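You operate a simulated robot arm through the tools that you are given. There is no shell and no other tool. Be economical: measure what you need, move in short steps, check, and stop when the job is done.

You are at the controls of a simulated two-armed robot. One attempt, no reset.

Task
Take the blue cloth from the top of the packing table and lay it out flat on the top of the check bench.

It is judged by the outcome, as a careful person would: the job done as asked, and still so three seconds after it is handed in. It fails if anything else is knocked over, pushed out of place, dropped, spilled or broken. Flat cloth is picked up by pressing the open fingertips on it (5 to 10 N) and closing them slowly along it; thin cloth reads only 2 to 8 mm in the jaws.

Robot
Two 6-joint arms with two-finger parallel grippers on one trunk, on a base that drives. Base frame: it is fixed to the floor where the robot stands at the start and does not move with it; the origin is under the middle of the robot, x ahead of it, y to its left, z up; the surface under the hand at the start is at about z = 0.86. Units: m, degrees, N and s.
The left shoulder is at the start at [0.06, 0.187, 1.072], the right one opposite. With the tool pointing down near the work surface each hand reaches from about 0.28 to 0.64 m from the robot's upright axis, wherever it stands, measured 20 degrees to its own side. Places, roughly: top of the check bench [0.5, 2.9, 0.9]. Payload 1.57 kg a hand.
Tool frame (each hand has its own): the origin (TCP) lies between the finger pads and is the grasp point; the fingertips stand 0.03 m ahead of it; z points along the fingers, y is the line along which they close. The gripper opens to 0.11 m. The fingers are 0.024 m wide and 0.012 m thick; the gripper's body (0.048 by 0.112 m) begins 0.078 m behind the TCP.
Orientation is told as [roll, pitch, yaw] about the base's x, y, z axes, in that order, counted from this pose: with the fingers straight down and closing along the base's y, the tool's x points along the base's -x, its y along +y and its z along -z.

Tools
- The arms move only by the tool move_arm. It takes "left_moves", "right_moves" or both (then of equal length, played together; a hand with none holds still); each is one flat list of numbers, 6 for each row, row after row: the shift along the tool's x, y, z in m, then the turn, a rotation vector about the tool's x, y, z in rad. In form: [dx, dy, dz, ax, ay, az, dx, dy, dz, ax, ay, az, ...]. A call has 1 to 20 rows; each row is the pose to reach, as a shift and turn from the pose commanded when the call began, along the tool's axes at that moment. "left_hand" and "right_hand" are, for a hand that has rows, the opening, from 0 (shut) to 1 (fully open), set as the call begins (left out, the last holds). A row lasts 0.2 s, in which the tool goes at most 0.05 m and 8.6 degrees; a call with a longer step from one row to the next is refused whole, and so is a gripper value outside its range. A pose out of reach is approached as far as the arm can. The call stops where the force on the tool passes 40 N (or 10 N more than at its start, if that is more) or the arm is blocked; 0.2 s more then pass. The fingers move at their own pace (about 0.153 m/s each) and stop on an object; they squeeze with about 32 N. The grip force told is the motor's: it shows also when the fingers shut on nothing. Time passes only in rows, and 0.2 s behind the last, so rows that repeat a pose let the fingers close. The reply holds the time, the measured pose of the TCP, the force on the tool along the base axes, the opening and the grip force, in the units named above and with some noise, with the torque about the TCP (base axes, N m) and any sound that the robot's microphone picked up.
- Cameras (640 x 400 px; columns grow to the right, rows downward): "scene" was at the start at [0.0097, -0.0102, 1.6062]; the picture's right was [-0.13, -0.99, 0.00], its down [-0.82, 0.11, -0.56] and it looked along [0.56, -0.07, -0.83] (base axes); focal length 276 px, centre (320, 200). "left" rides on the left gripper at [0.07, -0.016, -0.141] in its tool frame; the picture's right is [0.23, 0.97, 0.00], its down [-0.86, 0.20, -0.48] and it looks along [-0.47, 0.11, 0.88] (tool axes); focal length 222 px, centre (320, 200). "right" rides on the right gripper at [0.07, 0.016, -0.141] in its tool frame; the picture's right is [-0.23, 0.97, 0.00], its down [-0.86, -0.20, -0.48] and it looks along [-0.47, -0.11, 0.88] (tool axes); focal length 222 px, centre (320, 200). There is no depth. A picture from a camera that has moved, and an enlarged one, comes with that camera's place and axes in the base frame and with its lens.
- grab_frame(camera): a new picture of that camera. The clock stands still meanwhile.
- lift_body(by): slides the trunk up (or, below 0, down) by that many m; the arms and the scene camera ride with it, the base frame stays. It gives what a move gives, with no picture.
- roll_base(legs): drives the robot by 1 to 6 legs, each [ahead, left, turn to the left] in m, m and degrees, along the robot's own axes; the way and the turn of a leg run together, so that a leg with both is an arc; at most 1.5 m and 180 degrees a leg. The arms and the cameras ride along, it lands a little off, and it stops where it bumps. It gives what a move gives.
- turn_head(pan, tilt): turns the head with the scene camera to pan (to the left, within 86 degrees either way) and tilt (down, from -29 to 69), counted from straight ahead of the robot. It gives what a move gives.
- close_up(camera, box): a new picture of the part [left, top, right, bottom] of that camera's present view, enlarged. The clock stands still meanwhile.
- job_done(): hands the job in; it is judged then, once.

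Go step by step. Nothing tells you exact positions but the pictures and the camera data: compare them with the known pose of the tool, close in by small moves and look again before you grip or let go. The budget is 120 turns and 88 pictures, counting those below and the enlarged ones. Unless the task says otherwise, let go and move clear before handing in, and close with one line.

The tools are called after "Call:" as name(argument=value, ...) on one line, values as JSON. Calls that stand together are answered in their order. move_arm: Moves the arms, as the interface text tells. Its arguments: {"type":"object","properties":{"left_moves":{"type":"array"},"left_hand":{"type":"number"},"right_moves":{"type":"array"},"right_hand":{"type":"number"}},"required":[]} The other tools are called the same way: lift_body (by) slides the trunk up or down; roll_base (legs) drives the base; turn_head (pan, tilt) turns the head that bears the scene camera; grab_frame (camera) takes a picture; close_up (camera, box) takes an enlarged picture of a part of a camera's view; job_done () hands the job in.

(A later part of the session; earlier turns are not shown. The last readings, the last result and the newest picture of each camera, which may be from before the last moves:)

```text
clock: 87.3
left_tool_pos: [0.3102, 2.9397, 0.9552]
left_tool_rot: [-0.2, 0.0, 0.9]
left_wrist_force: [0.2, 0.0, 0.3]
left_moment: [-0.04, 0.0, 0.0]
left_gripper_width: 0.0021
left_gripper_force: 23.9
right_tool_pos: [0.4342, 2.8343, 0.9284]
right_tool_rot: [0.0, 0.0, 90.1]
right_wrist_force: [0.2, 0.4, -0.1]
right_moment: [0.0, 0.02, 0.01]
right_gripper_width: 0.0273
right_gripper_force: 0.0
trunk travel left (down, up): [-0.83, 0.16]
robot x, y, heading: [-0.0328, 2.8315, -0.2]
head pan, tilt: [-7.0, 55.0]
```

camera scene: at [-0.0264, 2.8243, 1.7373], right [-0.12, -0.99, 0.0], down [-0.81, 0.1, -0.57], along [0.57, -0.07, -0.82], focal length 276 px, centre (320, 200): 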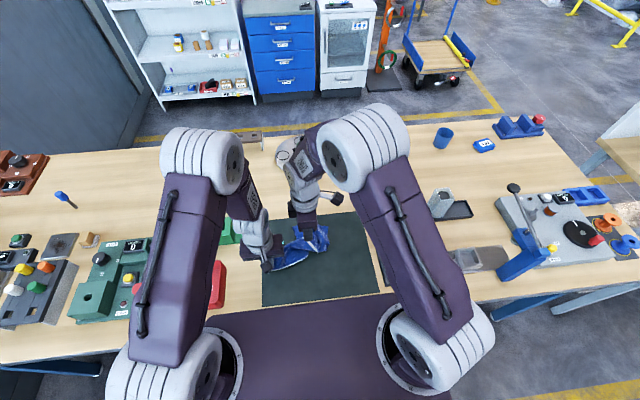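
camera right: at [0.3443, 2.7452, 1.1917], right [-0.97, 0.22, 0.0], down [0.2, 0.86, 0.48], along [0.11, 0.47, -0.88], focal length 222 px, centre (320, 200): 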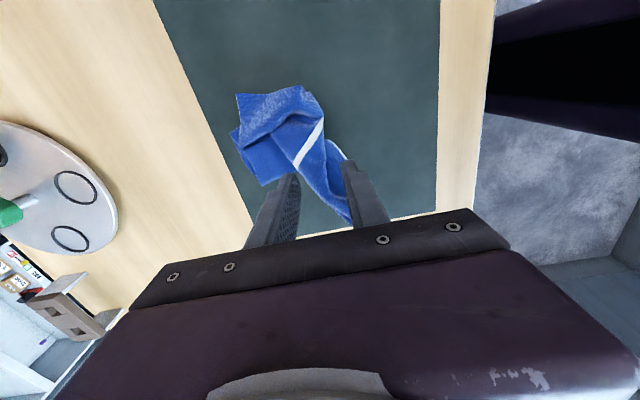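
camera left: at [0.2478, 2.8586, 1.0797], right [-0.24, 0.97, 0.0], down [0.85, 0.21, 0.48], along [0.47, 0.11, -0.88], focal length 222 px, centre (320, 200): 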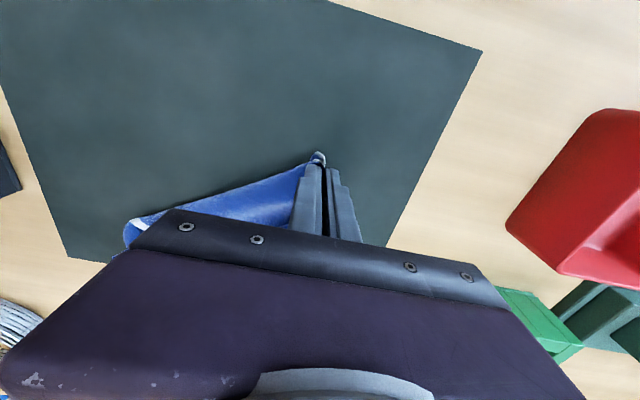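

Call:
move_arm(right_moves=[0, 0, 0.001, 0, 0, 0, 0, 0, 0.002, 0, 0, 0, 0, 0, 0.002, 0, 0, 0])

Call:
close_up(camera="right", box=[240, 60, 420, 210])

```text
clock: 88.1
left_tool_pos: [0.3094, 2.9387, 0.9547]
left_tool_rot: [-0.2, 0.1, 0.8]
left_wrist_force: [0.9, -0.1, 0.1]
left_moment: [0.02, 0.0, -0.02]
left_gripper_width: 0.002
left_gripper_force: 23.8
right_tool_pos: [0.4338, 2.8336, 0.9252]
right_tool_rot: [0.1, -0.1, 90.0]
right_wrist_force: [0.0, 0.2, 0.3]
right_moment: [0.0, -0.01, 0.02]
right_gripper_width: 0.0275
right_gripper_force: 0.0
trunk travel left (down, up): [-0.83, 0.16]
robot x, y, heading: [-0.0407, 2.8334, -0.1]
head pan, tilt: [-7.0, 55.0]
```

```text
2.67 times, centred on (330, 135) of right
camera zoom: at [0.4185, 2.7649, 1.067], right [-0.97, 0.22, 0.0], down [0.2, 0.86, 0.48], along [0.11, 0.47, -0.88], focal length 592 px, centre (293, 373)
```

zoom: 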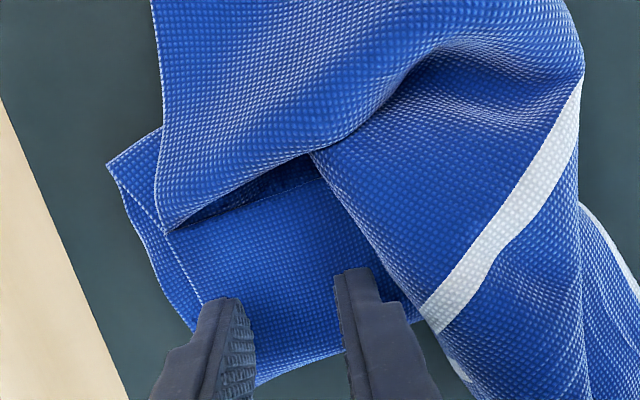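

Call:
move_arm(right_moves=[0, 0, 0.001, 0, 0, 0, 0, 0, 0.002, 0, 0, 0, 0, 0, 0.003, 0, 0, 0, 0, 0, 0.003, 0, 0, 0])

```text
clock: 89.1
left_tool_pos: [0.3098, 2.9385, 0.9558]
left_tool_rot: [-0.2, 0.1, 0.8]
left_wrist_force: [0.3, 0.3, -0.2]
left_moment: [-0.01, -0.01, -0.01]
left_gripper_width: 0.0017
left_gripper_force: 23.3
right_tool_pos: [0.434, 2.8342, 0.9226]
right_tool_rot: [0.1, 0.0, 90.1]
right_wrist_force: [-0.3, -0.3, 0.4]
right_moment: [-0.02, 0.0, 0.01]
right_gripper_width: 0.0276
right_gripper_force: 0.1
trunk travel left (down, up): [-0.83, 0.16]
robot x, y, heading: [-0.0379, 2.8355, -0.2]
head pan, tilt: [-7.0, 55.0]
```

Call:
move_arm(right_moves=[0, 0, 0.001, 0, 0, 0, 0, 0, 0.002, 0, 0, 0, 0, 0, 0.003, 0, 0, 0, 0, 0, 0.003, 0, 0, 0])

```text
clock: 90.1
left_tool_pos: [0.3095, 2.9396, 0.9546]
left_tool_rot: [-0.2, 0.0, 0.8]
left_wrist_force: [0.3, 0.4, -0.5]
left_moment: [-0.03, -0.01, 0.0]
left_gripper_width: 0.0021
left_gripper_force: 23.9
right_tool_pos: [0.4349, 2.8339, 0.9203]
right_tool_rot: [0.0, 0.0, 90.2]
right_wrist_force: [-0.4, -0.5, 0.9]
right_moment: [-0.02, 0.02, 0.0]
right_gripper_width: 0.0275
right_gripper_force: 0.0
trunk travel left (down, up): [-0.83, 0.16]
robot x, y, heading: [-0.0362, 2.8323, 0.3]
head pan, tilt: [-7.0, 55.0]
```

Call:
move_arm(right_moves=[0, 0, 0.001, 0, 0, 0, 0, 0, 0.002, 0, 0, 0, 0, 0, 0.002, 0, 0, 0])

```text
clock: 90.9
left_tool_pos: [0.3084, 2.9387, 0.9561]
left_tool_rot: [-0.2, 0.0, 0.8]
left_wrist_force: [-0.1, 0.5, -0.1]
left_moment: [0.0, -0.01, -0.02]
left_gripper_width: 0.0022
left_gripper_force: 23.7
right_tool_pos: [0.4349, 2.8339, 0.918]
right_tool_rot: [-0.1, 0.0, 90.3]
right_wrist_force: [-0.3, -0.3, -0.3]
right_moment: [-0.02, 0.02, 0.01]
right_gripper_width: 0.0277
right_gripper_force: 0.0
trunk travel left (down, up): [-0.83, 0.16]
robot x, y, heading: [-0.037, 2.8333, 0.1]
head pan, tilt: [-7.0, 55.0]
```

Call:
move_arm(right_moves=[0, 0, 0.001, 0, 0, 0, 0, 0, 0.002, 0, 0, 0, 0, 0, 0.003, 0, 0, 0, 0, 0, 0.004, 0, 0, 0, 0, 0, 0.004, 0, 0, 0])

```text
clock: 92.1
left_tool_pos: [0.3087, 2.9389, 0.9561]
left_tool_rot: [-0.2, -0.1, 0.8]
left_wrist_force: [-0.1, 0.3, 0.2]
left_moment: [-0.03, 0.02, -0.06]
left_gripper_width: 0.0019
left_gripper_force: 23.8
right_tool_pos: [0.4341, 2.8339, 0.9166]
right_tool_rot: [-0.1, 0.0, 90.1]
right_wrist_force: [0.8, -0.3, 8.9]
right_moment: [-0.05, 0.06, 0.02]
right_gripper_width: 0.0275
right_gripper_force: 0.1
trunk travel left (down, up): [-0.83, 0.16]
robot x, y, heading: [-0.0369, 2.8319, 0.2]
head pan, tilt: [-7.0, 55.0]
```

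Contact at 8.9 N (bench surface ≈ 0.886). I close the right fingers in steps.

Call:
move_arm(right_moves=[0, 0, 0, 0, 0, 0, 0, 0, 0, 0, 0, 0], right_hand=0.18)

Call:
move_arm(right_moves=[0, 0, 0, 0, 0, 0, 0, 0, 0, 0, 0, 0], right_hand=0.11)

Call:
move_arm(right_moves=[0, 0, 0, 0, 0, 0, 0, 0, 0, 0, 0, 0], right_hand=0.05)

Call:
move_arm(right_moves=[0, 0, 0, 0, 0, 0, 0, 0, 0, 0, 0, 0, 0, 0, 0, 0, 0, 0], right_hand=0.0)

Call:
close_up(camera="right", box=[240, 60, 420, 210])

```text
clock: 92.7
left_tool_pos: [0.3086, 2.9383, 0.9551]
left_tool_rot: [-0.2, -0.1, 0.8]
left_wrist_force: [-0.8, -0.7, 0.3]
left_moment: [-0.01, 0.01, -0.04]
left_gripper_width: 0.0022
left_gripper_force: 24.2
right_tool_pos: [0.4343, 2.835, 0.9166]
right_tool_rot: [-0.2, 0.0, 90.2]
right_wrist_force: [0.2, -0.3, 8.0]
right_moment: [-0.04, 0.03, -0.02]
right_gripper_width: 0.0189
right_gripper_force: 0.0
trunk travel left (down, up): [-0.83, 0.16]
robot x, y, heading: [-0.039, 2.8348, 0.1]
head pan, tilt: [-7.0, 55.0]
```

```text
clock: 93.3
left_tool_pos: [0.3088, 2.9399, 0.9548]
left_tool_rot: [-0.1, -0.1, 0.8]
left_wrist_force: [-0.4, 0.4, -0.5]
left_moment: [-0.01, 0.0, -0.01]
left_gripper_width: 0.002
left_gripper_force: 23.9
right_tool_pos: [0.4338, 2.8344, 0.9148]
right_tool_rot: [-0.1, 0.0, 90.1]
right_wrist_force: [0.1, 0.0, 7.2]
right_moment: [-0.01, 0.03, -0.02]
right_gripper_width: 0.0103
right_gripper_force: 0.1
trunk travel left (down, up): [-0.83, 0.16]
robot x, y, heading: [-0.038, 2.8317, -0.2]
head pan, tilt: [-7.0, 55.0]
```

```text
clock: 93.9
left_tool_pos: [0.31, 2.9389, 0.9544]
left_tool_rot: [-0.2, -0.2, 0.8]
left_wrist_force: [0.1, -0.7, -0.4]
left_moment: [-0.02, 0.03, -0.01]
left_gripper_width: 0.0023
left_gripper_force: 23.9
right_tool_pos: [0.4333, 2.8339, 0.915]
right_tool_rot: [0.1, 0.0, 90.1]
right_wrist_force: [0.2, -0.2, 7.5]
right_moment: [-0.04, -0.02, -0.03]
right_gripper_width: 0.0082
right_gripper_force: 1.2
trunk travel left (down, up): [-0.83, 0.16]
robot x, y, heading: [-0.0372, 2.8294, 0.2]
head pan, tilt: [-7.0, 55.0]
```

```text
clock: 94.7
left_tool_pos: [0.3088, 2.9387, 0.9557]
left_tool_rot: [-0.2, -0.1, 0.7]
left_wrist_force: [0.6, -0.3, 0.3]
left_moment: [-0.03, 0.01, -0.01]
left_gripper_width: 0.0018
left_gripper_force: 24.0
right_tool_pos: [0.434, 2.834, 0.9161]
right_tool_rot: [-0.1, 0.0, 90.2]
right_wrist_force: [2.7, -1.0, 7.5]
right_moment: [0.01, -0.08, 0.02]
right_gripper_width: 0.0057
right_gripper_force: 26.0
trunk travel left (down, up): [-0.83, 0.16]
robot x, y, heading: [-0.0372, 2.8315, 0.3]
head pan, tilt: [-7.0, 55.0]
```

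```text
2.67 times, centred on (330, 135) of right
camera zoom: at [0.4179, 2.7647, 1.0558], right [-0.97, 0.22, 0.0], down [0.2, 0.86, 0.48], along [0.11, 0.47, -0.88], focal length 592 px, centre (293, 373)
```

zoom: 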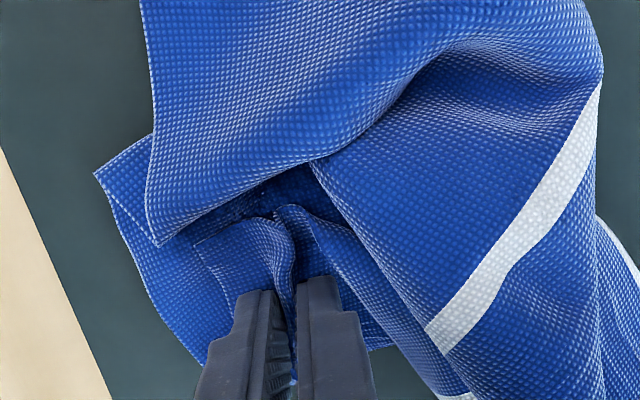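

Grip 5.7 mm, maybe two layers. I lift with the trunk and look how it hangs.

Call:
lift_body(by=0.15)

Call:
move_arm(left_moves=[0, 0, -0.04, 0, 0, 0, 0, 0, -0.08, 0, 0, 0, 0, 0, -0.12, 0, 0, 0, 0, 0, -0.16, 0, 0, 0], right_moves=[0, 0, -0.045, 0, 0, 0, 0, 0, -0.09, 0, 0, 0, 0, 0, -0.135, 0, 0, 0, 0, 0, -0.18, 0, 0, 0])

Call:
grab_frame(camera="scene")

Call:
grab_frame(camera="left")

Call:
grab_frame(camera="right")

```text
clock: 96.4
left_tool_pos: [0.3097, 2.9393, 1.1056]
left_tool_rot: [-0.2, 0.0, 0.8]
left_wrist_force: [0.6, -0.2, 0.6]
left_moment: [-0.01, -0.03, 0.0]
left_gripper_width: 0.002
left_gripper_force: 23.8
right_tool_pos: [0.4332, 2.8354, 1.0652]
right_tool_rot: [0.1, 0.0, 90.1]
right_wrist_force: [0.1, 1.3, 0.5]
right_moment: [0.01, 0.0, 0.02]
right_gripper_width: 0.0025
right_gripper_force: 23.7
trunk travel left (down, up): [-0.98, 0.01]
robot x, y, heading: [-0.0427, 2.8345, 0.2]
head pan, tilt: [-7.0, 55.0]
```

```text
clock: 97.4
left_tool_pos: [0.3092, 2.9409, 1.2682]
left_tool_rot: [-0.1, -0.1, 0.8]
left_wrist_force: [-0.4, -0.8, -0.6]
left_moment: [0.02, -0.01, -0.04]
left_gripper_width: 0.0023
left_gripper_force: 23.2
right_tool_pos: [0.4307, 2.834, 1.2434]
right_tool_rot: [-0.1, 0.0, 90.1]
right_wrist_force: [1.3, 0.1, -0.6]
right_moment: [0.02, -0.03, 0.0]
right_gripper_width: 0.0022
right_gripper_force: 23.7
trunk travel left (down, up): [-0.98, 0.01]
robot x, y, heading: [-0.0394, 2.8337, 0.1]
head pan, tilt: [-7.0, 55.0]
```

```text
29 pictures are left
camera scene: at [-0.0298, 2.8231, 1.8872], right [-0.12, -0.99, 0.0], down [-0.81, 0.1, -0.57], along [0.57, -0.07, -0.82], focal length 276 px, centre (320, 200)
```

scene: 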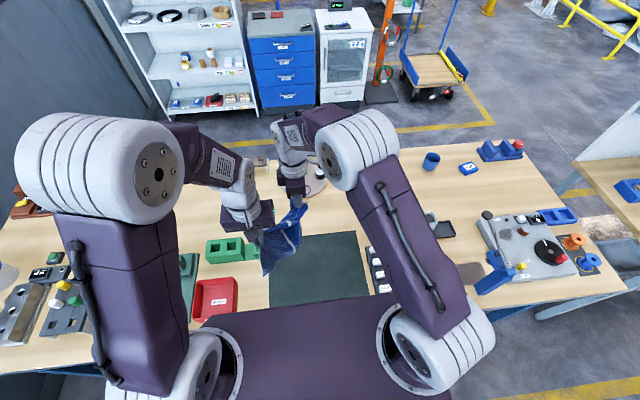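

```text
28 pictures are left
camera left: at [0.2374, 2.9244, 1.4068], right [-0.24, 0.97, 0.0], down [0.85, 0.21, 0.48], along [0.47, 0.11, -0.88], focal length 222 px, centre (320, 200)
```

left: 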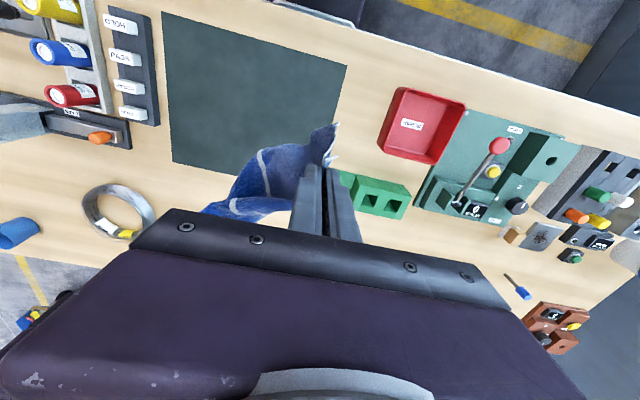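

```text
27 pictures are left
camera right: at [0.4151, 2.7644, 1.3851], right [-0.97, 0.22, 0.0], down [0.2, 0.86, 0.48], along [0.11, 0.47, -0.88], focal length 222 px, centre (320, 200)
```

right: 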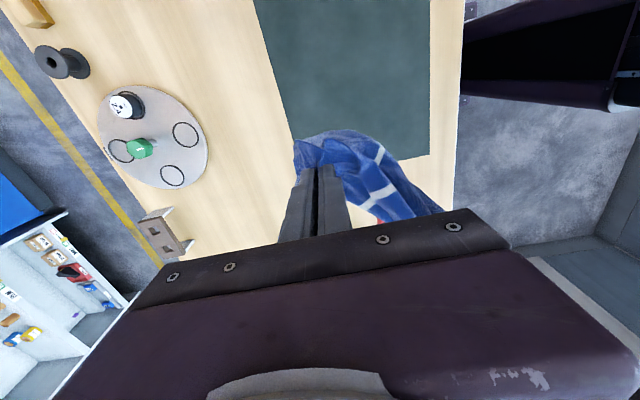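

Both hold. I draw the right hand away to spread the held edge, watching the force.

Call:
move_arm(right_moves=[0.03, 0.02, 0, 0, 0, 0, 0.06, 0.04, 0, 0, 0, 0, 0.09, 0.06, -0.01, 0, 0, 0, 0.1, 0.08, -0.02, 0, 0, 0])

Call:
close_up(camera="scene", box=[200, 170, 380, 310])

```text
clock: 98.4
left_tool_pos: [0.3109, 2.94, 1.2662]
left_tool_rot: [-0.2, -0.2, 0.8]
left_wrist_force: [2.6, -21.6, -0.3]
left_moment: [-0.67, -0.08, -0.28]
left_gripper_width: 0.0023
left_gripper_force: 23.6
right_tool_pos: [0.3526, 2.7344, 1.2646]
right_tool_rot: [-0.1, -0.2, 90.1]
right_wrist_force: [-2.0, 21.3, 0.3]
right_moment: [0.73, 0.1, -0.03]
right_gripper_width: 0.0023
right_gripper_force: 24.3
trunk travel left (down, up): [-0.98, 0.01]
robot x, y, heading: [-0.0391, 2.8336, 0.2]
head pan, tilt: [-7.0, 55.0]
```

```text
2.86 times, centred on (290, 240) of scene
camera zoom: at [-0.028, 2.823, 1.8872], right [-0.12, -0.99, 0.0], down [-0.81, 0.1, -0.57], along [0.57, -0.07, -0.82], focal length 788 px, centre (406, 86)
```

zoom: 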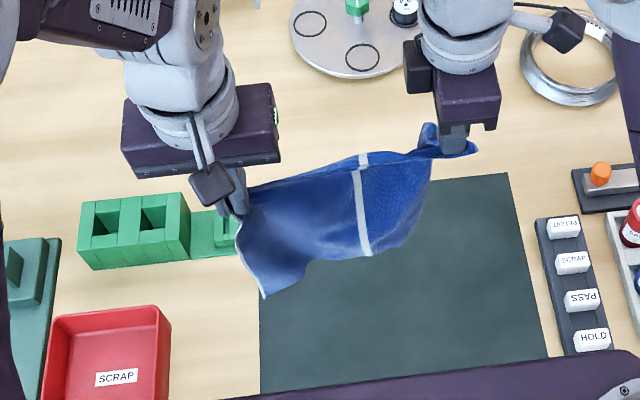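

Excellent: the cloth now hangs open from its edge A–D. I relax the tension a little, lower the trunk and carry it forward and slightly right, to x ≈ 0.50.

Call:
move_arm(right_moves=[-0.008, 0, 0, 0, 0, 0])

Call:
lift_body(by=-0.08)

Call:
move_arm(left_moves=[-0.038, -0.012, 0, 0, 0, 0, -0.076, -0.025, 0, 0, 0, 0, -0.114, -0.038, 0, 0, 0, 0, -0.152, -0.05, 0, 0, 0, 0, -0.19, -0.063, 0, 0, 0, 0], right_moves=[0.012, -0.029, 0, 0, 0, 0, 0.025, -0.059, 0, 0, 0, 0, 0.037, -0.088, 0, 0, 0, 0, 0.05, -0.118, 0, 0, 0, 0, 0.062, -0.147, 0, 0, 0, 0])

Call:
grab_frame(camera="scene")

```text
clock: 98.8
left_tool_pos: [0.31, 2.942, 1.2651]
left_tool_rot: [0.0, 0.1, 0.8]
left_wrist_force: [0.7, -11.0, 0.4]
left_moment: [-0.31, -0.06, -0.11]
left_gripper_width: 0.0026
left_gripper_force: 23.5
right_tool_pos: [0.3554, 2.7412, 1.2632]
right_tool_rot: [-0.1, -0.1, 90.1]
right_wrist_force: [-1.5, 10.5, 0.3]
right_moment: [0.37, 0.04, -0.04]
right_gripper_width: 0.002
right_gripper_force: 24.3
trunk travel left (down, up): [-0.98, 0.01]
robot x, y, heading: [-0.0386, 2.8295, 0.1]
head pan, tilt: [-7.0, 55.0]
```

```text
clock: 100.0
left_tool_pos: [0.3104, 2.9412, 1.1861]
left_tool_rot: [-0.2, 0.0, 0.8]
left_wrist_force: [1.2, -9.3, -0.1]
left_moment: [-0.21, -0.04, -0.13]
left_gripper_width: 0.0023
left_gripper_force: 23.4
right_tool_pos: [0.3548, 2.7412, 1.1842]
right_tool_rot: [0.0, 0.0, 90.1]
right_wrist_force: [-1.9, 10.0, 0.8]
right_moment: [0.31, 0.04, -0.03]
right_gripper_width: 0.0025
right_gripper_force: 23.4
trunk travel left (down, up): [-0.9, 0.09]
robot x, y, heading: [-0.0396, 2.835, -0.0]
head pan, tilt: [-7.0, 55.0]
```

```text
clock: 101.2
left_tool_pos: [0.5045, 2.88, 1.185]
left_tool_rot: [-0.1, 0.4, 0.8]
left_wrist_force: [-1.5, -9.9, -0.3]
left_moment: [-0.27, 0.07, -0.12]
left_gripper_width: 0.0023
left_gripper_force: 23.8
right_tool_pos: [0.5047, 2.6799, 1.1819]
right_tool_rot: [0.1, -0.1, 90.0]
right_wrist_force: [0.8, 10.3, 0.2]
right_moment: [0.37, 0.0, 0.0]
right_gripper_width: 0.0023
right_gripper_force: 24.2
trunk travel left (down, up): [-0.9, 0.09]
robot x, y, heading: [-0.0359, 2.832, -0.0]
head pan, tilt: [-7.0, 55.0]
```

```text
25 pictures are left
camera scene: at [-0.0214, 2.8214, 1.8072], right [-0.12, -0.99, 0.0], down [-0.82, 0.1, -0.57], along [0.57, -0.07, -0.82], focal length 276 px, centre (320, 200)
```

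scene: 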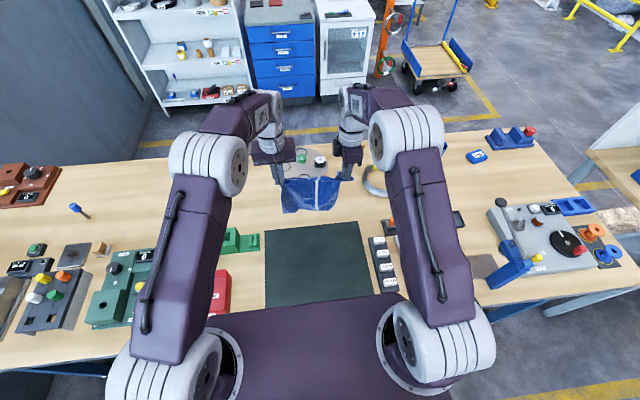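

Good position, cloth hanging flat between both hands. Now I lay it: far edge touches at x ≈ 0.50, hands arc back toward the robot and down.

Call:
move_arm(left_moves=[0, 0, 0.024, 0, 0, 0, 0, 0, 0.048, 0, 0, 0, 0.023, 0, 0.05, 0, 0, 0, 0.046, 0.001, 0.053, 0, 0, 0, 0.069, 0.001, 0.06, 0, 0, 0, 0.091, 0.001, 0.068, 0, 0, 0, 0.112, 0.002, 0.078, 0, 0, 0, 0.131, 0.002, 0.09, 0, 0, 0, 0.15, 0.002, 0.105, 0, 0, 0, 0.167, 0.002, 0.121, 0, 0, 0, 0.181, 0.002, 0.139, 0, 0, 0, 0.194, 0.003, 0.158, 0, 0, 0, 0.203, 0.003, 0.175, 0, 0, 0, 0.211, 0.003, 0.193, 0, 0, 0, 0.217, 0.003, 0.211, 0, 0, 0, 0.222, 0.003, 0.228, 0, 0, 0, 0.228, 0.003, 0.243, 0, 0, 0, 0.232, 0.003, 0.253, 0, 0, 0, 0.236, 0.003, 0.258, 0, 0, 0], right_moves=[0, 0, 0.024, 0, 0, 0, 0, 0, 0.048, 0, 0, 0, 0, 0.023, 0.05, 0, 0, 0, 0, 0.046, 0.053, 0, 0, 0, 0, 0.069, 0.06, 0, 0, 0, 0, 0.091, 0.068, 0, 0, 0, 0, 0.112, 0.078, 0, 0, 0, 0, 0.131, 0.09, 0, 0, 0, 0, 0.15, 0.105, 0, 0, 0, 0, 0.167, 0.121, 0, 0, 0, 0, 0.181, 0.139, 0, 0, 0, 0, 0.194, 0.158, 0, 0, 0, 0, 0.203, 0.175, 0, 0, 0, 0, 0.211, 0.193, 0, 0, 0, 0, 0.217, 0.211, 0, 0, 0, 0, 0.222, 0.228, 0, 0, 0, 0, 0.228, 0.243, 0, 0, 0, 0, 0.232, 0.253, 0, 0, 0, 0, 0.236, 0.258, 0, 0, 0])

Call:
close_up(camera="scene", box=[200, 170, 440, 320])

```text
clock: 105.2
left_tool_pos: [0.2635, 2.8802, 0.929]
left_tool_rot: [-0.2, -0.1, 0.8]
left_wrist_force: [-0.7, -6.7, -0.4]
left_moment: [-0.2, 0.02, -0.15]
left_gripper_width: 0.0023
left_gripper_force: 24.5
right_tool_pos: [0.2668, 2.6803, 0.9257]
right_tool_rot: [0.0, 0.0, 90.2]
right_wrist_force: [0.3, 6.5, 0.7]
right_moment: [0.21, -0.05, -0.03]
right_gripper_width: 0.0024
right_gripper_force: 23.4
trunk travel left (down, up): [-0.9, 0.09]
robot x, y, heading: [-0.0374, 2.8279, 0.0]
head pan, tilt: [-7.0, 55.0]
```

```text
2.67 times, centred on (320, 245) of scene
camera zoom: at [-0.0273, 2.8229, 1.8073], right [-0.12, -0.99, 0.0], down [-0.81, 0.1, -0.57], along [0.57, -0.07, -0.82], focal length 735 px, centre (320, 80)
```

zoom: 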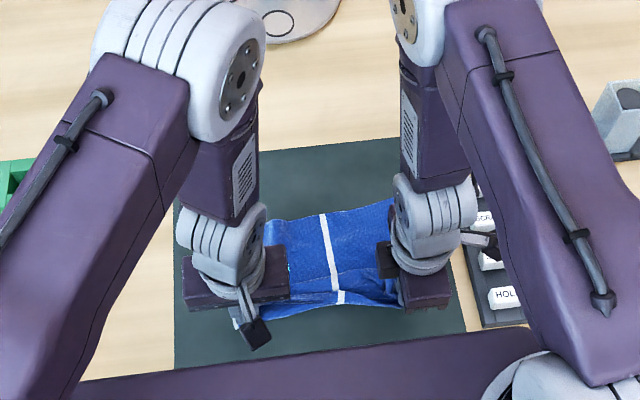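

The cloth lies nicely spread. I lower the last centimetre, open the fingers a little, and rise.

Call:
move_arm(left_moves=[0.003, 0, 0.005, 0, 0, 0, 0.006, 0, 0.01, 0, 0, 0, 0.006, 0, 0.01, 0, 0, 0], right_moves=[0, 0.003, 0.004, 0, 0, 0, 0, 0.006, 0.007, 0, 0, 0, 0, 0.006, 0.007, 0, 0, 0])

Call:
move_arm(left_moves=[0, 0, 0, 0, 0, 0, 0, 0, 0, 0, 0, 0], right_moves=[0, 0, 0, 0, 0, 0, 0, 0, 0, 0, 0, 0], left_hand=0.1, right_hand=0.1)

Call:
move_arm(left_moves=[0, 0, -0.02, 0, 0, 0, 0, 0, -0.05, 0, 0, 0, 0, 0, -0.09, 0, 0, 0, 0, 0.0, -0.13, 0, 0, 0], right_moves=[0, 0, -0.02, 0, 0, 0, 0, 0, -0.05, 0, 0, 0, 0, 0, -0.09, 0, 0, 0, 0, 0, -0.13, 0, 0, 0], left_hand=0.16, right_hand=0.16)

Call:
grab_frame(camera="right")

Call:
grab_frame(camera="left")

```text
clock: 106.0
left_tool_pos: [0.2591, 2.8792, 0.9172]
left_tool_rot: [-0.2, -0.1, 0.9]
left_wrist_force: [0.5, -5.3, 9.6]
left_moment: [-0.2, -0.14, -0.07]
left_gripper_width: 0.0025
left_gripper_force: 23.8
right_tool_pos: [0.259, 2.6795, 0.9191]
right_tool_rot: [0.0, -0.1, 90.2]
right_wrist_force: [2.3, 6.0, 7.0]
right_moment: [0.26, -0.1, -0.05]
right_gripper_width: 0.0019
right_gripper_force: 24.0
trunk travel left (down, up): [-0.9, 0.09]
robot x, y, heading: [-0.0364, 2.8339, -0.1]
head pan, tilt: [-7.0, 55.0]
```

```text
clock: 106.6
left_tool_pos: [0.2575, 2.8795, 0.9178]
left_tool_rot: [-0.1, 0.0, 0.8]
left_wrist_force: [1.2, 1.6, 6.4]
left_moment: [-0.01, -0.07, 0.01]
left_gripper_width: 0.0092
left_gripper_force: 0.1
right_tool_pos: [0.2601, 2.6812, 0.9207]
right_tool_rot: [-0.1, 0.0, 90.1]
right_wrist_force: [0.2, 0.0, -0.3]
right_moment: [-0.01, 0.0, -0.02]
right_gripper_width: 0.0108
right_gripper_force: 0.1
trunk travel left (down, up): [-0.9, 0.09]
robot x, y, heading: [-0.0366, 2.8298, 0.3]
head pan, tilt: [-7.0, 55.0]
```

```text
clock: 107.6
left_tool_pos: [0.2574, 2.8785, 1.0485]
left_tool_rot: [-0.2, -0.1, 0.8]
left_wrist_force: [0.1, 0.3, -0.1]
left_moment: [-0.03, -0.01, 0.0]
left_gripper_width: 0.0175
left_gripper_force: 0.1
right_tool_pos: [0.2593, 2.6808, 1.0501]
right_tool_rot: [-0.2, 0.0, 90.2]
right_wrist_force: [0.5, 0.1, -0.1]
right_moment: [-0.02, -0.03, -0.04]
right_gripper_width: 0.0176
right_gripper_force: 0.1
trunk travel left (down, up): [-0.9, 0.09]
robot x, y, heading: [-0.0362, 2.8326, 0.0]
head pan, tilt: [-7.0, 55.0]
```

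```text
23 pictures are left
camera right: at [0.2421, 2.6105, 1.1903], right [-0.97, 0.22, 0.0], down [0.2, 0.86, 0.48], along [0.11, 0.47, -0.88], focal length 222 px, centre (320, 200)
```

right: 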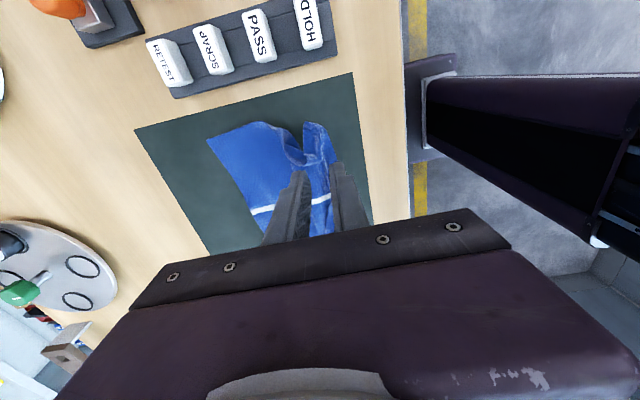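

```text
22 pictures are left
camera left: at [0.1868, 2.8617, 1.1894], right [-0.24, 0.97, 0.0], down [0.85, 0.21, 0.48], along [0.47, 0.11, -0.88], focal length 222 px, centre (320, 200)
```

left: 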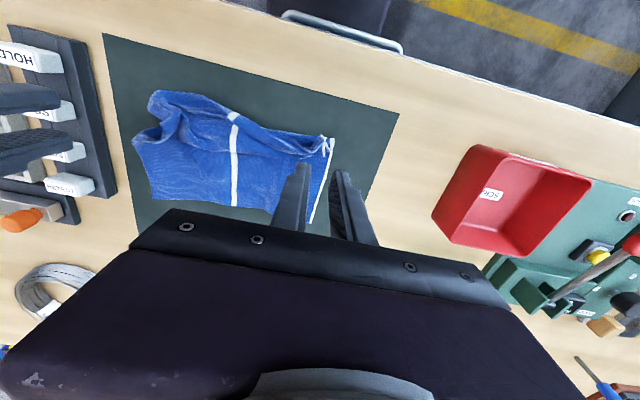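

Released; a small pleat remains near the right (D) corner. I raise the hands clear and zoom.

Call:
move_arm(left_moves=[0, 0.03, -0.04, 0, 0, 0, 0, 0.06, -0.08, 0, 0, 0, 0, 0.09, -0.1, 0, 0, 0, 0, 0.12, -0.1, 0, 0, 0], right_moves=[0.03, 0, -0.04, 0, 0, 0, 0.06, 0, -0.08, 0, 0, 0, 0.09, 0, -0.1, 0, 0, 0, 0.12, 0, -0.1, 0, 0, 0])

Call:
close_up(camera="scene", box=[230, 200, 410, 320])

Call:
close_up(camera="left", box=[60, 40, 320, 240])

```text
clock: 108.6
left_tool_pos: [0.2602, 2.9982, 1.1469]
left_tool_rot: [-0.3, 0.1, 0.9]
left_wrist_force: [0.3, -0.7, -0.9]
left_moment: [0.0, 0.01, -0.02]
left_gripper_width: 0.0175
left_gripper_force: 0.1
right_tool_pos: [0.2626, 2.56, 1.1486]
right_tool_rot: [0.1, -0.1, 90.2]
right_wrist_force: [0.6, 0.0, -0.5]
right_moment: [0.02, 0.02, -0.03]
right_gripper_width: 0.0177
right_gripper_force: 0.1
trunk travel left (down, up): [-0.9, 0.09]
robot x, y, heading: [-0.0386, 2.8305, 0.2]
head pan, tilt: [-7.0, 55.0]
```

```text
3.33 times, centred on (320, 260) of scene
camera zoom: at [-0.0249, 2.8225, 1.8072], right [-0.12, -0.99, 0.0], down [-0.81, 0.1, -0.57], along [0.57, -0.07, -0.82], focal length 919 px, centre (320, 0)
```

zoom: 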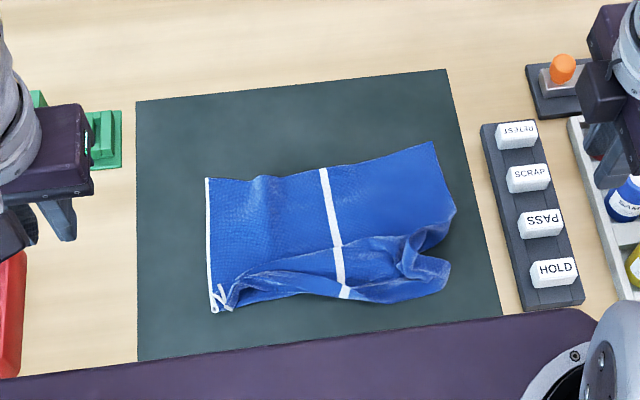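

```text
2.00 times, centred on (190, 140) of left
camera zoom: at [0.1895, 2.9833, 1.2874], right [-0.24, 0.97, 0.0], down [0.85, 0.21, 0.48], along [0.46, 0.11, -0.88], focal length 444 px, centre (580, 320)
```

zoom: 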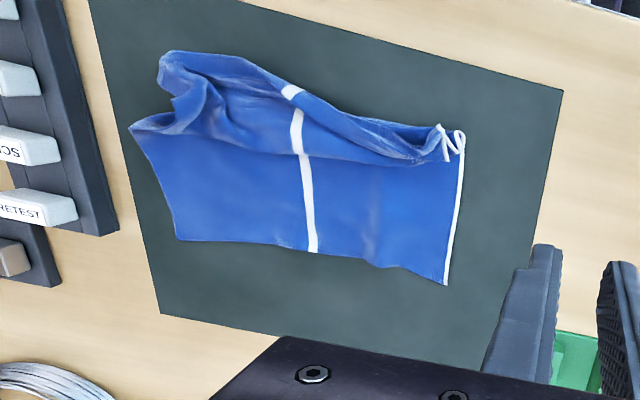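

Most of it is flat, but the near strip (edge A–D) is folded over. I back the base 0.12 m to work on that edge and zoom in.

Call:
roll_base(legs=[[-0.12, 0, 0]])

Call:
close_up(camera="scene", box=[250, 170, 390, 260])

```text
clock: 109.8
left_tool_pos: [0.1404, 2.998, 1.146]
left_tool_rot: [-0.2, 0.1, 0.7]
left_wrist_force: [-0.6, 1.0, 0.0]
left_moment: [0.0, 0.0, 0.02]
left_gripper_width: 0.0178
left_gripper_force: 0.1
right_tool_pos: [0.1418, 2.5586, 1.1485]
right_tool_rot: [0.1, 0.0, 90.1]
right_wrist_force: [-0.6, -0.4, -0.1]
right_moment: [-0.01, 0.0, -0.02]
right_gripper_width: 0.018
right_gripper_force: 0.0
trunk travel left (down, up): [-0.9, 0.09]
robot x, y, heading: [-0.1597, 2.8312, 0.0]
head pan, tilt: [-7.0, 55.0]
```

```text
4.44 times, centred on (320, 215) of scene
camera zoom: at [-0.1431, 2.8227, 1.8072], right [-0.12, -0.99, 0.0], down [-0.81, 0.1, -0.57], along [0.57, -0.07, -0.82], focal length 1226 px, centre (320, 133)
```

zoom: 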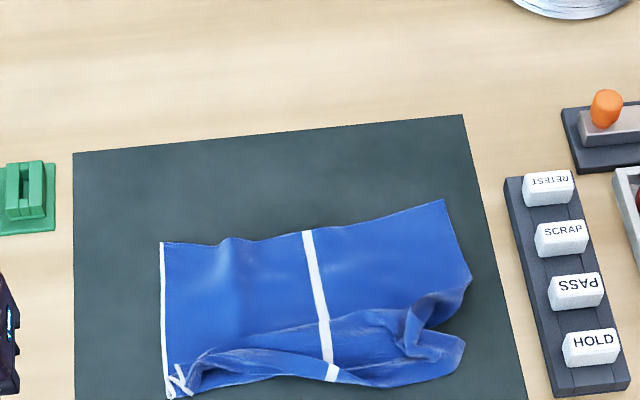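

Call:
close_up(camera="scene", box=[280, 232, 330, 264])

Call:
close_up(camera="scene", box=[310, 225, 360, 260])

```text
12.50 times, centred on (305, 248) of scene
camera zoom: at [-0.1431, 2.8227, 1.8072], right [-0.12, -0.99, 0.0], down [-0.81, 0.1, -0.57], along [0.57, -0.07, -0.82], focal length 3447 px, centre (508, -400)
```

zoom: 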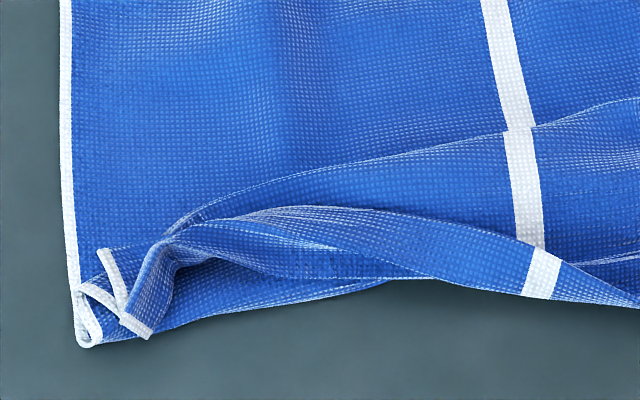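

```text
11.43 times, centred on (335, 242) of scene
camera zoom: at [-0.1431, 2.8227, 1.8072], right [-0.12, -0.99, 0.0], down [-0.81, 0.1, -0.57], along [0.57, -0.07, -0.82], focal length 3152 px, centre (149, -286)
```

zoom: 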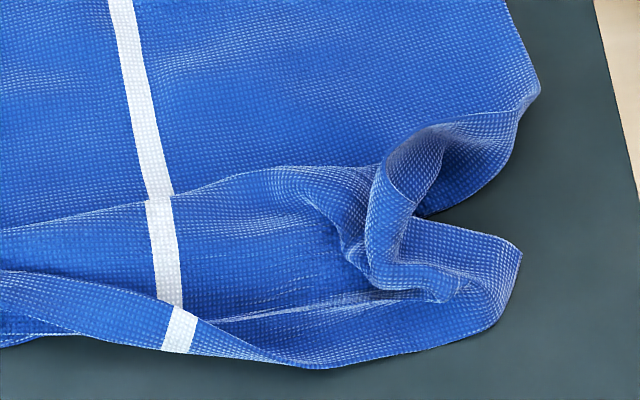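

The near strip is accordion-pleated (all front side up), so pulling edge A–D toward the robot should open it. I bring both hands over the near strip, right hand turned back to yaw 0.

Call:
move_arm(left_moves=[-0.012, -0.011, 0.01, 0, 0, 0, -0.024, -0.022, 0.02, 0, 0, 0, -0.035, -0.033, 0.03, 0, 0, 0, -0.047, -0.045, 0.045, 0, 0, 0, -0.059, -0.056, 0.06, 0, 0, 0, -0.071, -0.067, 0.08, 0, 0, 0, -0.083, -0.078, 0.1, 0, 0, 0, -0.095, -0.09, 0.12, 0, 0, 0, -0.106, -0.101, 0.14, 0, 0, 0, -0.118, -0.112, 0.165, 0, 0, 0, -0.13, -0.125, 0.19, 0, 0, 0], right_moves=[-0.012, -0.011, 0.01, 0, 0, 0.143, -0.024, -0.023, 0.02, 0, 0, 0.286, -0.036, -0.034, 0.03, 0, 0, 0.428, -0.048, -0.045, 0.045, 0, 0, 0.571, -0.06, -0.056, 0.06, 0, 0, 0.714, -0.071, -0.068, 0.08, 0, 0, 0.857, -0.083, -0.079, 0.1, 0, 0, 1.0, -0.095, -0.09, 0.12, 0, 0, 1.143, -0.107, -0.101, 0.14, 0, 0, 1.285, -0.119, -0.113, 0.165, 0, 0, 1.428, -0.131, -0.124, 0.19, 0, 0, 1.571], left_hand=0.27, right_hand=0.25)

Call:
close_up(camera="left", box=[180, 60, 420, 220])

Call:
close_up(camera="right", box=[220, 60, 460, 220])

```text
clock: 112.2
left_tool_pos: [0.2716, 2.8752, 0.9566]
left_tool_rot: [-0.2, 0.0, 0.7]
left_wrist_force: [0.7, 0.1, 0.0]
left_moment: [0.04, 0.01, 0.02]
left_gripper_width: 0.0299
left_gripper_force: 0.1
right_tool_pos: [0.2677, 2.6913, 0.9575]
right_tool_rot: [0.0, 0.0, -0.1]
right_wrist_force: [0.5, -0.3, 0.0]
right_moment: [0.0, 0.01, 0.04]
right_gripper_width: 0.0276
right_gripper_force: 0.2
trunk travel left (down, up): [-0.9, 0.09]
robot x, y, heading: [-0.1575, 2.834, 0.1]
head pan, tilt: [-7.0, 55.0]
```

```text
2.50 times, centred on (300, 140) of left
camera zoom: at [0.2011, 2.8589, 1.0958], right [-0.24, 0.97, 0.0], down [0.85, 0.21, 0.48], along [0.46, 0.11, -0.88], focal length 555 px, centre (370, 350)
```

zoom: 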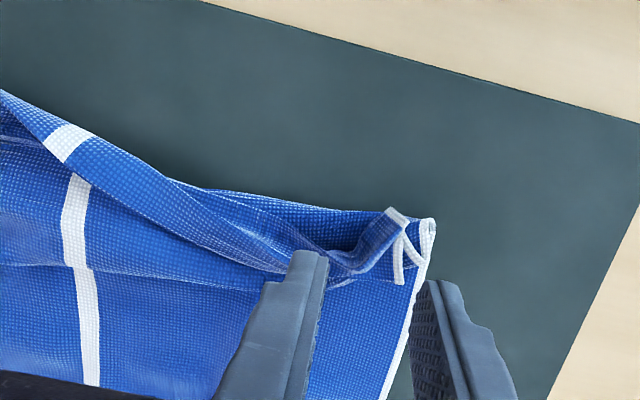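

```text
2.50 times, centred on (340, 140) of right
camera zoom: at [0.1974, 2.7084, 1.0986], right [0.23, 0.97, 0.0], down [0.86, -0.2, 0.48], along [0.47, -0.11, -0.88], focal length 555 px, centre (270, 350)
```

zoom: 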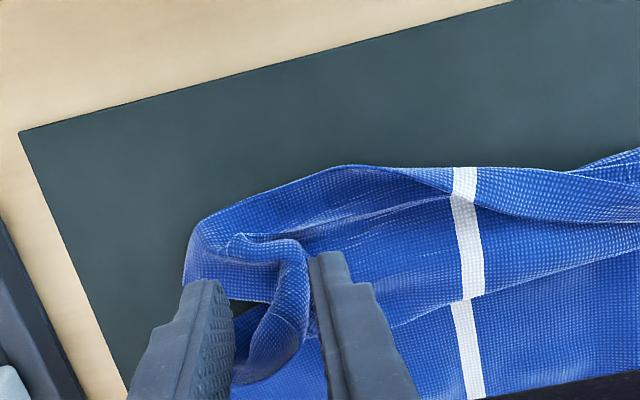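

Both hands are over the old pinch ridges. I adjust a few mm toward the robot and lower nearly to contact.

Call:
move_arm(left_moves=[0.003, 0, 0.012, 0, 0, 0, 0.005, 0, 0.024, 0, 0, 0, 0.005, 0, 0.036, 0, 0, 0, 0.005, 0, 0.038, 0, 0, 0], right_moves=[0.006, -0.002, 0.012, 0, 0, 0, 0.012, -0.003, 0.024, 0, 0, 0, 0.012, -0.003, 0.036, 0, 0, 0, 0.012, -0.003, 0.039, 0, 0, 0])

```text
clock: 113.2
left_tool_pos: [0.2657, 2.875, 0.9191]
left_tool_rot: [-0.2, -0.1, 0.9]
left_wrist_force: [0.7, 1.2, 5.1]
left_moment: [-0.07, 0.0, 0.01]
left_gripper_width: 0.0282
left_gripper_force: 0.1
right_tool_pos: [0.2523, 2.6881, 0.9212]
right_tool_rot: [0.1, -0.1, 0.1]
right_wrist_force: [-0.6, 0.8, 0.6]
right_moment: [0.0, 0.04, 0.01]
right_gripper_width: 0.0275
right_gripper_force: 0.0
trunk travel left (down, up): [-0.9, 0.09]
robot x, y, heading: [-0.1575, 2.8276, 0.2]
head pan, tilt: [-7.0, 55.0]
```

Call:
move_arm(left_moves=[0, 0, 0.0003, 0, 0, 0, 0, 0, 0.0003, 0, 0, 0, 0, 0, 0.0003, 0, 0, 0], right_moves=[0, 0, 0.001, 0, 0, 0, 0, 0, 0.002, 0, 0, 0, 0, 0, 0.002, 0, 0, 0])

```text
clock: 114.0
left_tool_pos: [0.2658, 2.8752, 0.9192]
left_tool_rot: [-0.3, -0.1, 0.8]
left_wrist_force: [1.1, 2.2, 5.4]
left_moment: [-0.04, 0.01, 0.03]
left_gripper_width: 0.0279
left_gripper_force: 0.1
right_tool_pos: [0.2529, 2.6884, 0.9168]
right_tool_rot: [0.1, 0.1, 0.1]
right_wrist_force: [-0.4, 0.6, 0.2]
right_moment: [0.02, 0.0, 0.01]
right_gripper_width: 0.0276
right_gripper_force: 0.1
trunk travel left (down, up): [-0.9, 0.09]
robot x, y, heading: [-0.1627, 2.835, 0.2]
head pan, tilt: [-7.0, 55.0]
```

Call:
move_arm(left_moves=[0, 0, 0.0001, 0, 0, 0, 0, 0, 0.0002, 0, 0, 0, 0, 0, 0.0002, 0, 0, 0], right_moves=[0, 0, 0.0008, 0, 0, 0, 0, 0, 0.0013, 0, 0, 0, 0, 0, 0.0013, 0, 0, 0])

```text
clock: 114.8
left_tool_pos: [0.2646, 2.8761, 0.9199]
left_tool_rot: [-0.2, 0.0, 0.9]
left_wrist_force: [0.1, 2.2, 5.3]
left_moment: [-0.06, -0.02, -0.02]
left_gripper_width: 0.0279
left_gripper_force: 0.1
right_tool_pos: [0.2529, 2.6883, 0.9171]
right_tool_rot: [0.0, 0.0, 0.1]
right_wrist_force: [-0.5, 0.2, 1.2]
right_moment: [0.01, 0.04, -0.01]
right_gripper_width: 0.0275
right_gripper_force: 0.1
trunk travel left (down, up): [-0.9, 0.09]
robot x, y, heading: [-0.1593, 2.83, 0.1]
head pan, tilt: [-7.0, 55.0]
```

Right just touching. I press it slightly more while beginning to close the left.

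Call:
move_arm(left_moves=[0, 0, 0.0002, 0, 0, 0, 0, 0, 0.0002, 0, 0, 0], right_moves=[0, 0, 0.0006, 0, 0, 0, 0, 0, 0.0006, 0, 0, 0], left_hand=0.18)

Call:
move_arm(left_moves=[0, 0, 0, 0, 0, 0, 0, 0, 0, 0, 0, 0], right_moves=[0, 0, 0.0001, 0, 0, 0, 0, 0, 0.0001, 0, 0, 0], left_hand=0.1, right_hand=0.18)

Call:
move_arm(left_moves=[0, 0, 0, 0, 0, 0, 0, 0, 0, 0, 0, 0, 0, 0, 0, 0, 0, 0], right_moves=[0, 0, 0, 0, 0, 0, 0, 0, 0, 0, 0, 0, 0, 0, 0, 0, 0, 0], left_hand=0.0, right_hand=0.1)

Call:
move_arm(left_moves=[0, 0, 0, 0, 0, 0, 0, 0, 0, 0, 0, 0, 0, 0, 0, 0, 0, 0], right_moves=[0, 0, 0, 0, 0, 0, 0, 0, 0, 0, 0, 0, 0, 0, 0, 0, 0, 0], right_hand=0.0)

Call:
close_up(camera="right", box=[220, 60, 460, 220])

```text
clock: 115.4
left_tool_pos: [0.2633, 2.8761, 0.9182]
left_tool_rot: [-0.2, -0.1, 0.8]
left_wrist_force: [0.8, -0.3, 1.3]
left_moment: [-0.03, 0.01, 0.0]
left_gripper_width: 0.0195
left_gripper_force: 0.1
right_tool_pos: [0.2529, 2.6885, 0.9154]
right_tool_rot: [-0.1, 0.0, 0.1]
right_wrist_force: [-1.7, 0.6, 6.4]
right_moment: [0.09, -0.03, 0.03]
right_gripper_width: 0.0275
right_gripper_force: 0.0
trunk travel left (down, up): [-0.9, 0.09]
robot x, y, heading: [-0.1591, 2.8328, 0.3]
head pan, tilt: [-7.0, 55.0]
```

```text
clock: 116.0
left_tool_pos: [0.264, 2.8757, 0.919]
left_tool_rot: [-0.2, -0.1, 0.9]
left_wrist_force: [-0.8, 0.5, 1.9]
left_moment: [-0.02, 0.04, -0.01]
left_gripper_width: 0.0111
left_gripper_force: 0.1
right_tool_pos: [0.2529, 2.6889, 0.9154]
right_tool_rot: [0.0, -0.1, 0.1]
right_wrist_force: [1.6, -0.5, 6.8]
right_moment: [0.03, -0.08, -0.05]
right_gripper_width: 0.0195
right_gripper_force: 0.0
trunk travel left (down, up): [-0.9, 0.09]
robot x, y, heading: [-0.1588, 2.8326, 0.1]
head pan, tilt: [-7.0, 55.0]
```

```text
clock: 116.8
left_tool_pos: [0.2642, 2.8734, 0.92]
left_tool_rot: [-0.2, -0.2, 0.8]
left_wrist_force: [0.0, -3.1, 9.6]
left_moment: [-0.11, -0.15, -0.03]
left_gripper_width: 0.0034
left_gripper_force: 24.4
right_tool_pos: [0.253, 2.6885, 0.9158]
right_tool_rot: [0.0, -0.1, 0.1]
right_wrist_force: [0.8, -0.3, 6.7]
right_moment: [0.04, -0.09, 0.03]
right_gripper_width: 0.011
right_gripper_force: 0.0
trunk travel left (down, up): [-0.9, 0.09]
robot x, y, heading: [-0.1579, 2.8329, 0.0]
head pan, tilt: [-7.0, 55.0]
```

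```text
clock: 117.6
left_tool_pos: [0.264, 2.876, 0.9197]
left_tool_rot: [-0.2, -0.2, 0.8]
left_wrist_force: [1.1, -6.7, 10.1]
left_moment: [-0.22, -0.15, -0.06]
left_gripper_width: 0.0033
left_gripper_force: 24.4
right_tool_pos: [0.251, 2.6875, 0.9176]
right_tool_rot: [0.0, -0.1, 0.1]
right_wrist_force: [-0.4, 4.9, 7.6]
right_moment: [0.15, -0.03, 0.09]
right_gripper_width: 0.0022
right_gripper_force: 23.9
trunk travel left (down, up): [-0.9, 0.09]
robot x, y, heading: [-0.1622, 2.831, -0.0]
head pan, tilt: [-7.0, 55.0]
```

```text
2.50 times, centred on (340, 140) of right
camera zoom: at [0.1816, 2.7042, 1.0569], right [0.23, 0.97, 0.0], down [0.85, -0.2, 0.48], along [0.47, -0.11, -0.88], focal length 555 px, centre (270, 350)
```

zoom: 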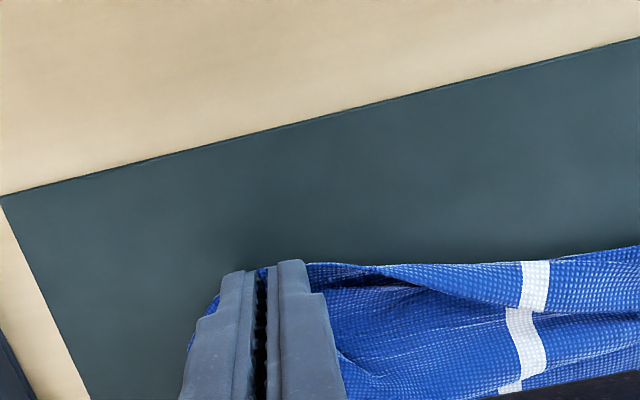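

Both hands hold the near edge. The far part lies flat, so I lift the edge slightly and pull it straight back a little at a time to open the pleats.

Call:
move_arm(left_moves=[0.0, -0.003, -0.006, 0, 0, 0, 0.01, -0.003, -0.008, 0, 0, 0, 0.02, -0.003, -0.008, 0, 0, 0, 0.03, -0.003, -0.008, 0, 0, 0, 0.04, -0.003, -0.008, 0, 0, 0], right_moves=[0.0, 0.002, -0.006, 0, 0, 0, 0.008, 0.002, -0.008, 0, 0, 0, 0.016, 0.002, -0.008, 0, 0, 0, 0.022, 0.002, -0.008, 0, 0, 0, 0.028, 0.002, -0.008, 0, 0, 0])

Call:
close_up(camera="scene", box=[240, 170, 400, 280])

```text
clock: 118.8
left_tool_pos: [0.2254, 2.8709, 0.9267]
left_tool_rot: [-0.3, -0.1, 0.7]
left_wrist_force: [0.1, -0.6, 0.0]
left_moment: [-0.01, -0.04, -0.04]
left_gripper_width: 0.0033
left_gripper_force: 24.3
right_tool_pos: [0.223, 2.6911, 0.9237]
right_tool_rot: [0.0, -0.1, 0.0]
right_wrist_force: [-0.3, 0.5, -0.5]
right_moment: [-0.01, -0.04, 0.01]
right_gripper_width: 0.0024
right_gripper_force: 24.1
trunk travel left (down, up): [-0.9, 0.09]
robot x, y, heading: [-0.1601, 2.8346, 0.3]
head pan, tilt: [-7.0, 55.0]
```

```text
3.64 times, centred on (320, 225) of scene
camera zoom: at [-0.1489, 2.8227, 1.8073], right [-0.12, -0.99, 0.0], down [-0.81, 0.1, -0.57], along [0.57, -0.07, -0.82], focal length 1003 px, centre (320, 109)
```

zoom: 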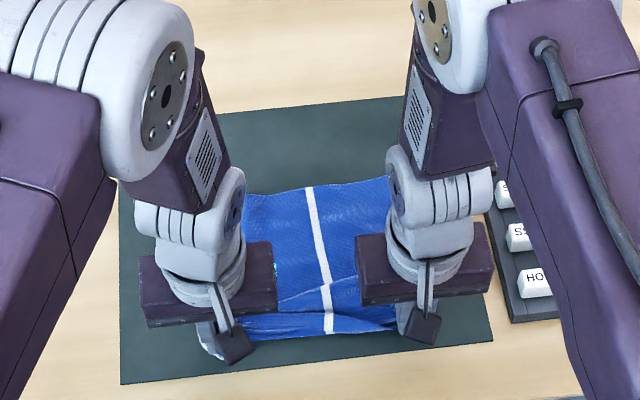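

The far edge stayed put and the pleats are opening. I pull another 3.5 cm.

Call:
move_arm(left_moves=[0.01, 0, 0, 0, 0, 0, 0.02, 0, 0, 0, 0, 0, 0.03, 0.0, 0, 0, 0, 0, 0.035, 0.002, 0, 0, 0, 0], right_moves=[0.01, 0, 0, 0, 0, 0, 0.02, 0, 0, 0, 0, 0, 0.03, 0, 0, 0, 0, 0, 0.035, -0.002, 0, 0, 0, 0])

Call:
close_up(camera="scene", box=[240, 170, 400, 280])

```text
clock: 119.8
left_tool_pos: [0.1896, 2.8735, 0.9273]
left_tool_rot: [-0.3, -0.1, 0.7]
left_wrist_force: [0.9, -0.9, -0.3]
left_moment: [0.0, -0.01, -0.03]
left_gripper_width: 0.0029
left_gripper_force: 24.5
right_tool_pos: [0.1893, 2.6894, 0.9238]
right_tool_rot: [0.0, 0.0, 0.1]
right_wrist_force: [-0.1, 0.5, 0.5]
right_moment: [0.0, 0.01, 0.01]
right_gripper_width: 0.0025
right_gripper_force: 24.6
trunk travel left (down, up): [-0.9, 0.09]
robot x, y, heading: [-0.159, 2.8356, 0.3]
head pan, tilt: [-7.0, 55.0]
```

```text
3.64 times, centred on (320, 225) of scene
camera zoom: at [-0.1481, 2.8228, 1.8073], right [-0.12, -0.99, 0.0], down [-0.81, 0.1, -0.57], along [0.57, -0.07, -0.82], focal length 1003 px, centre (320, 109)
```

zoom: 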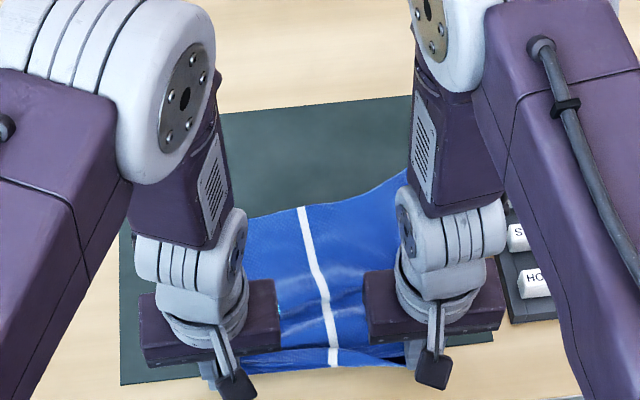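

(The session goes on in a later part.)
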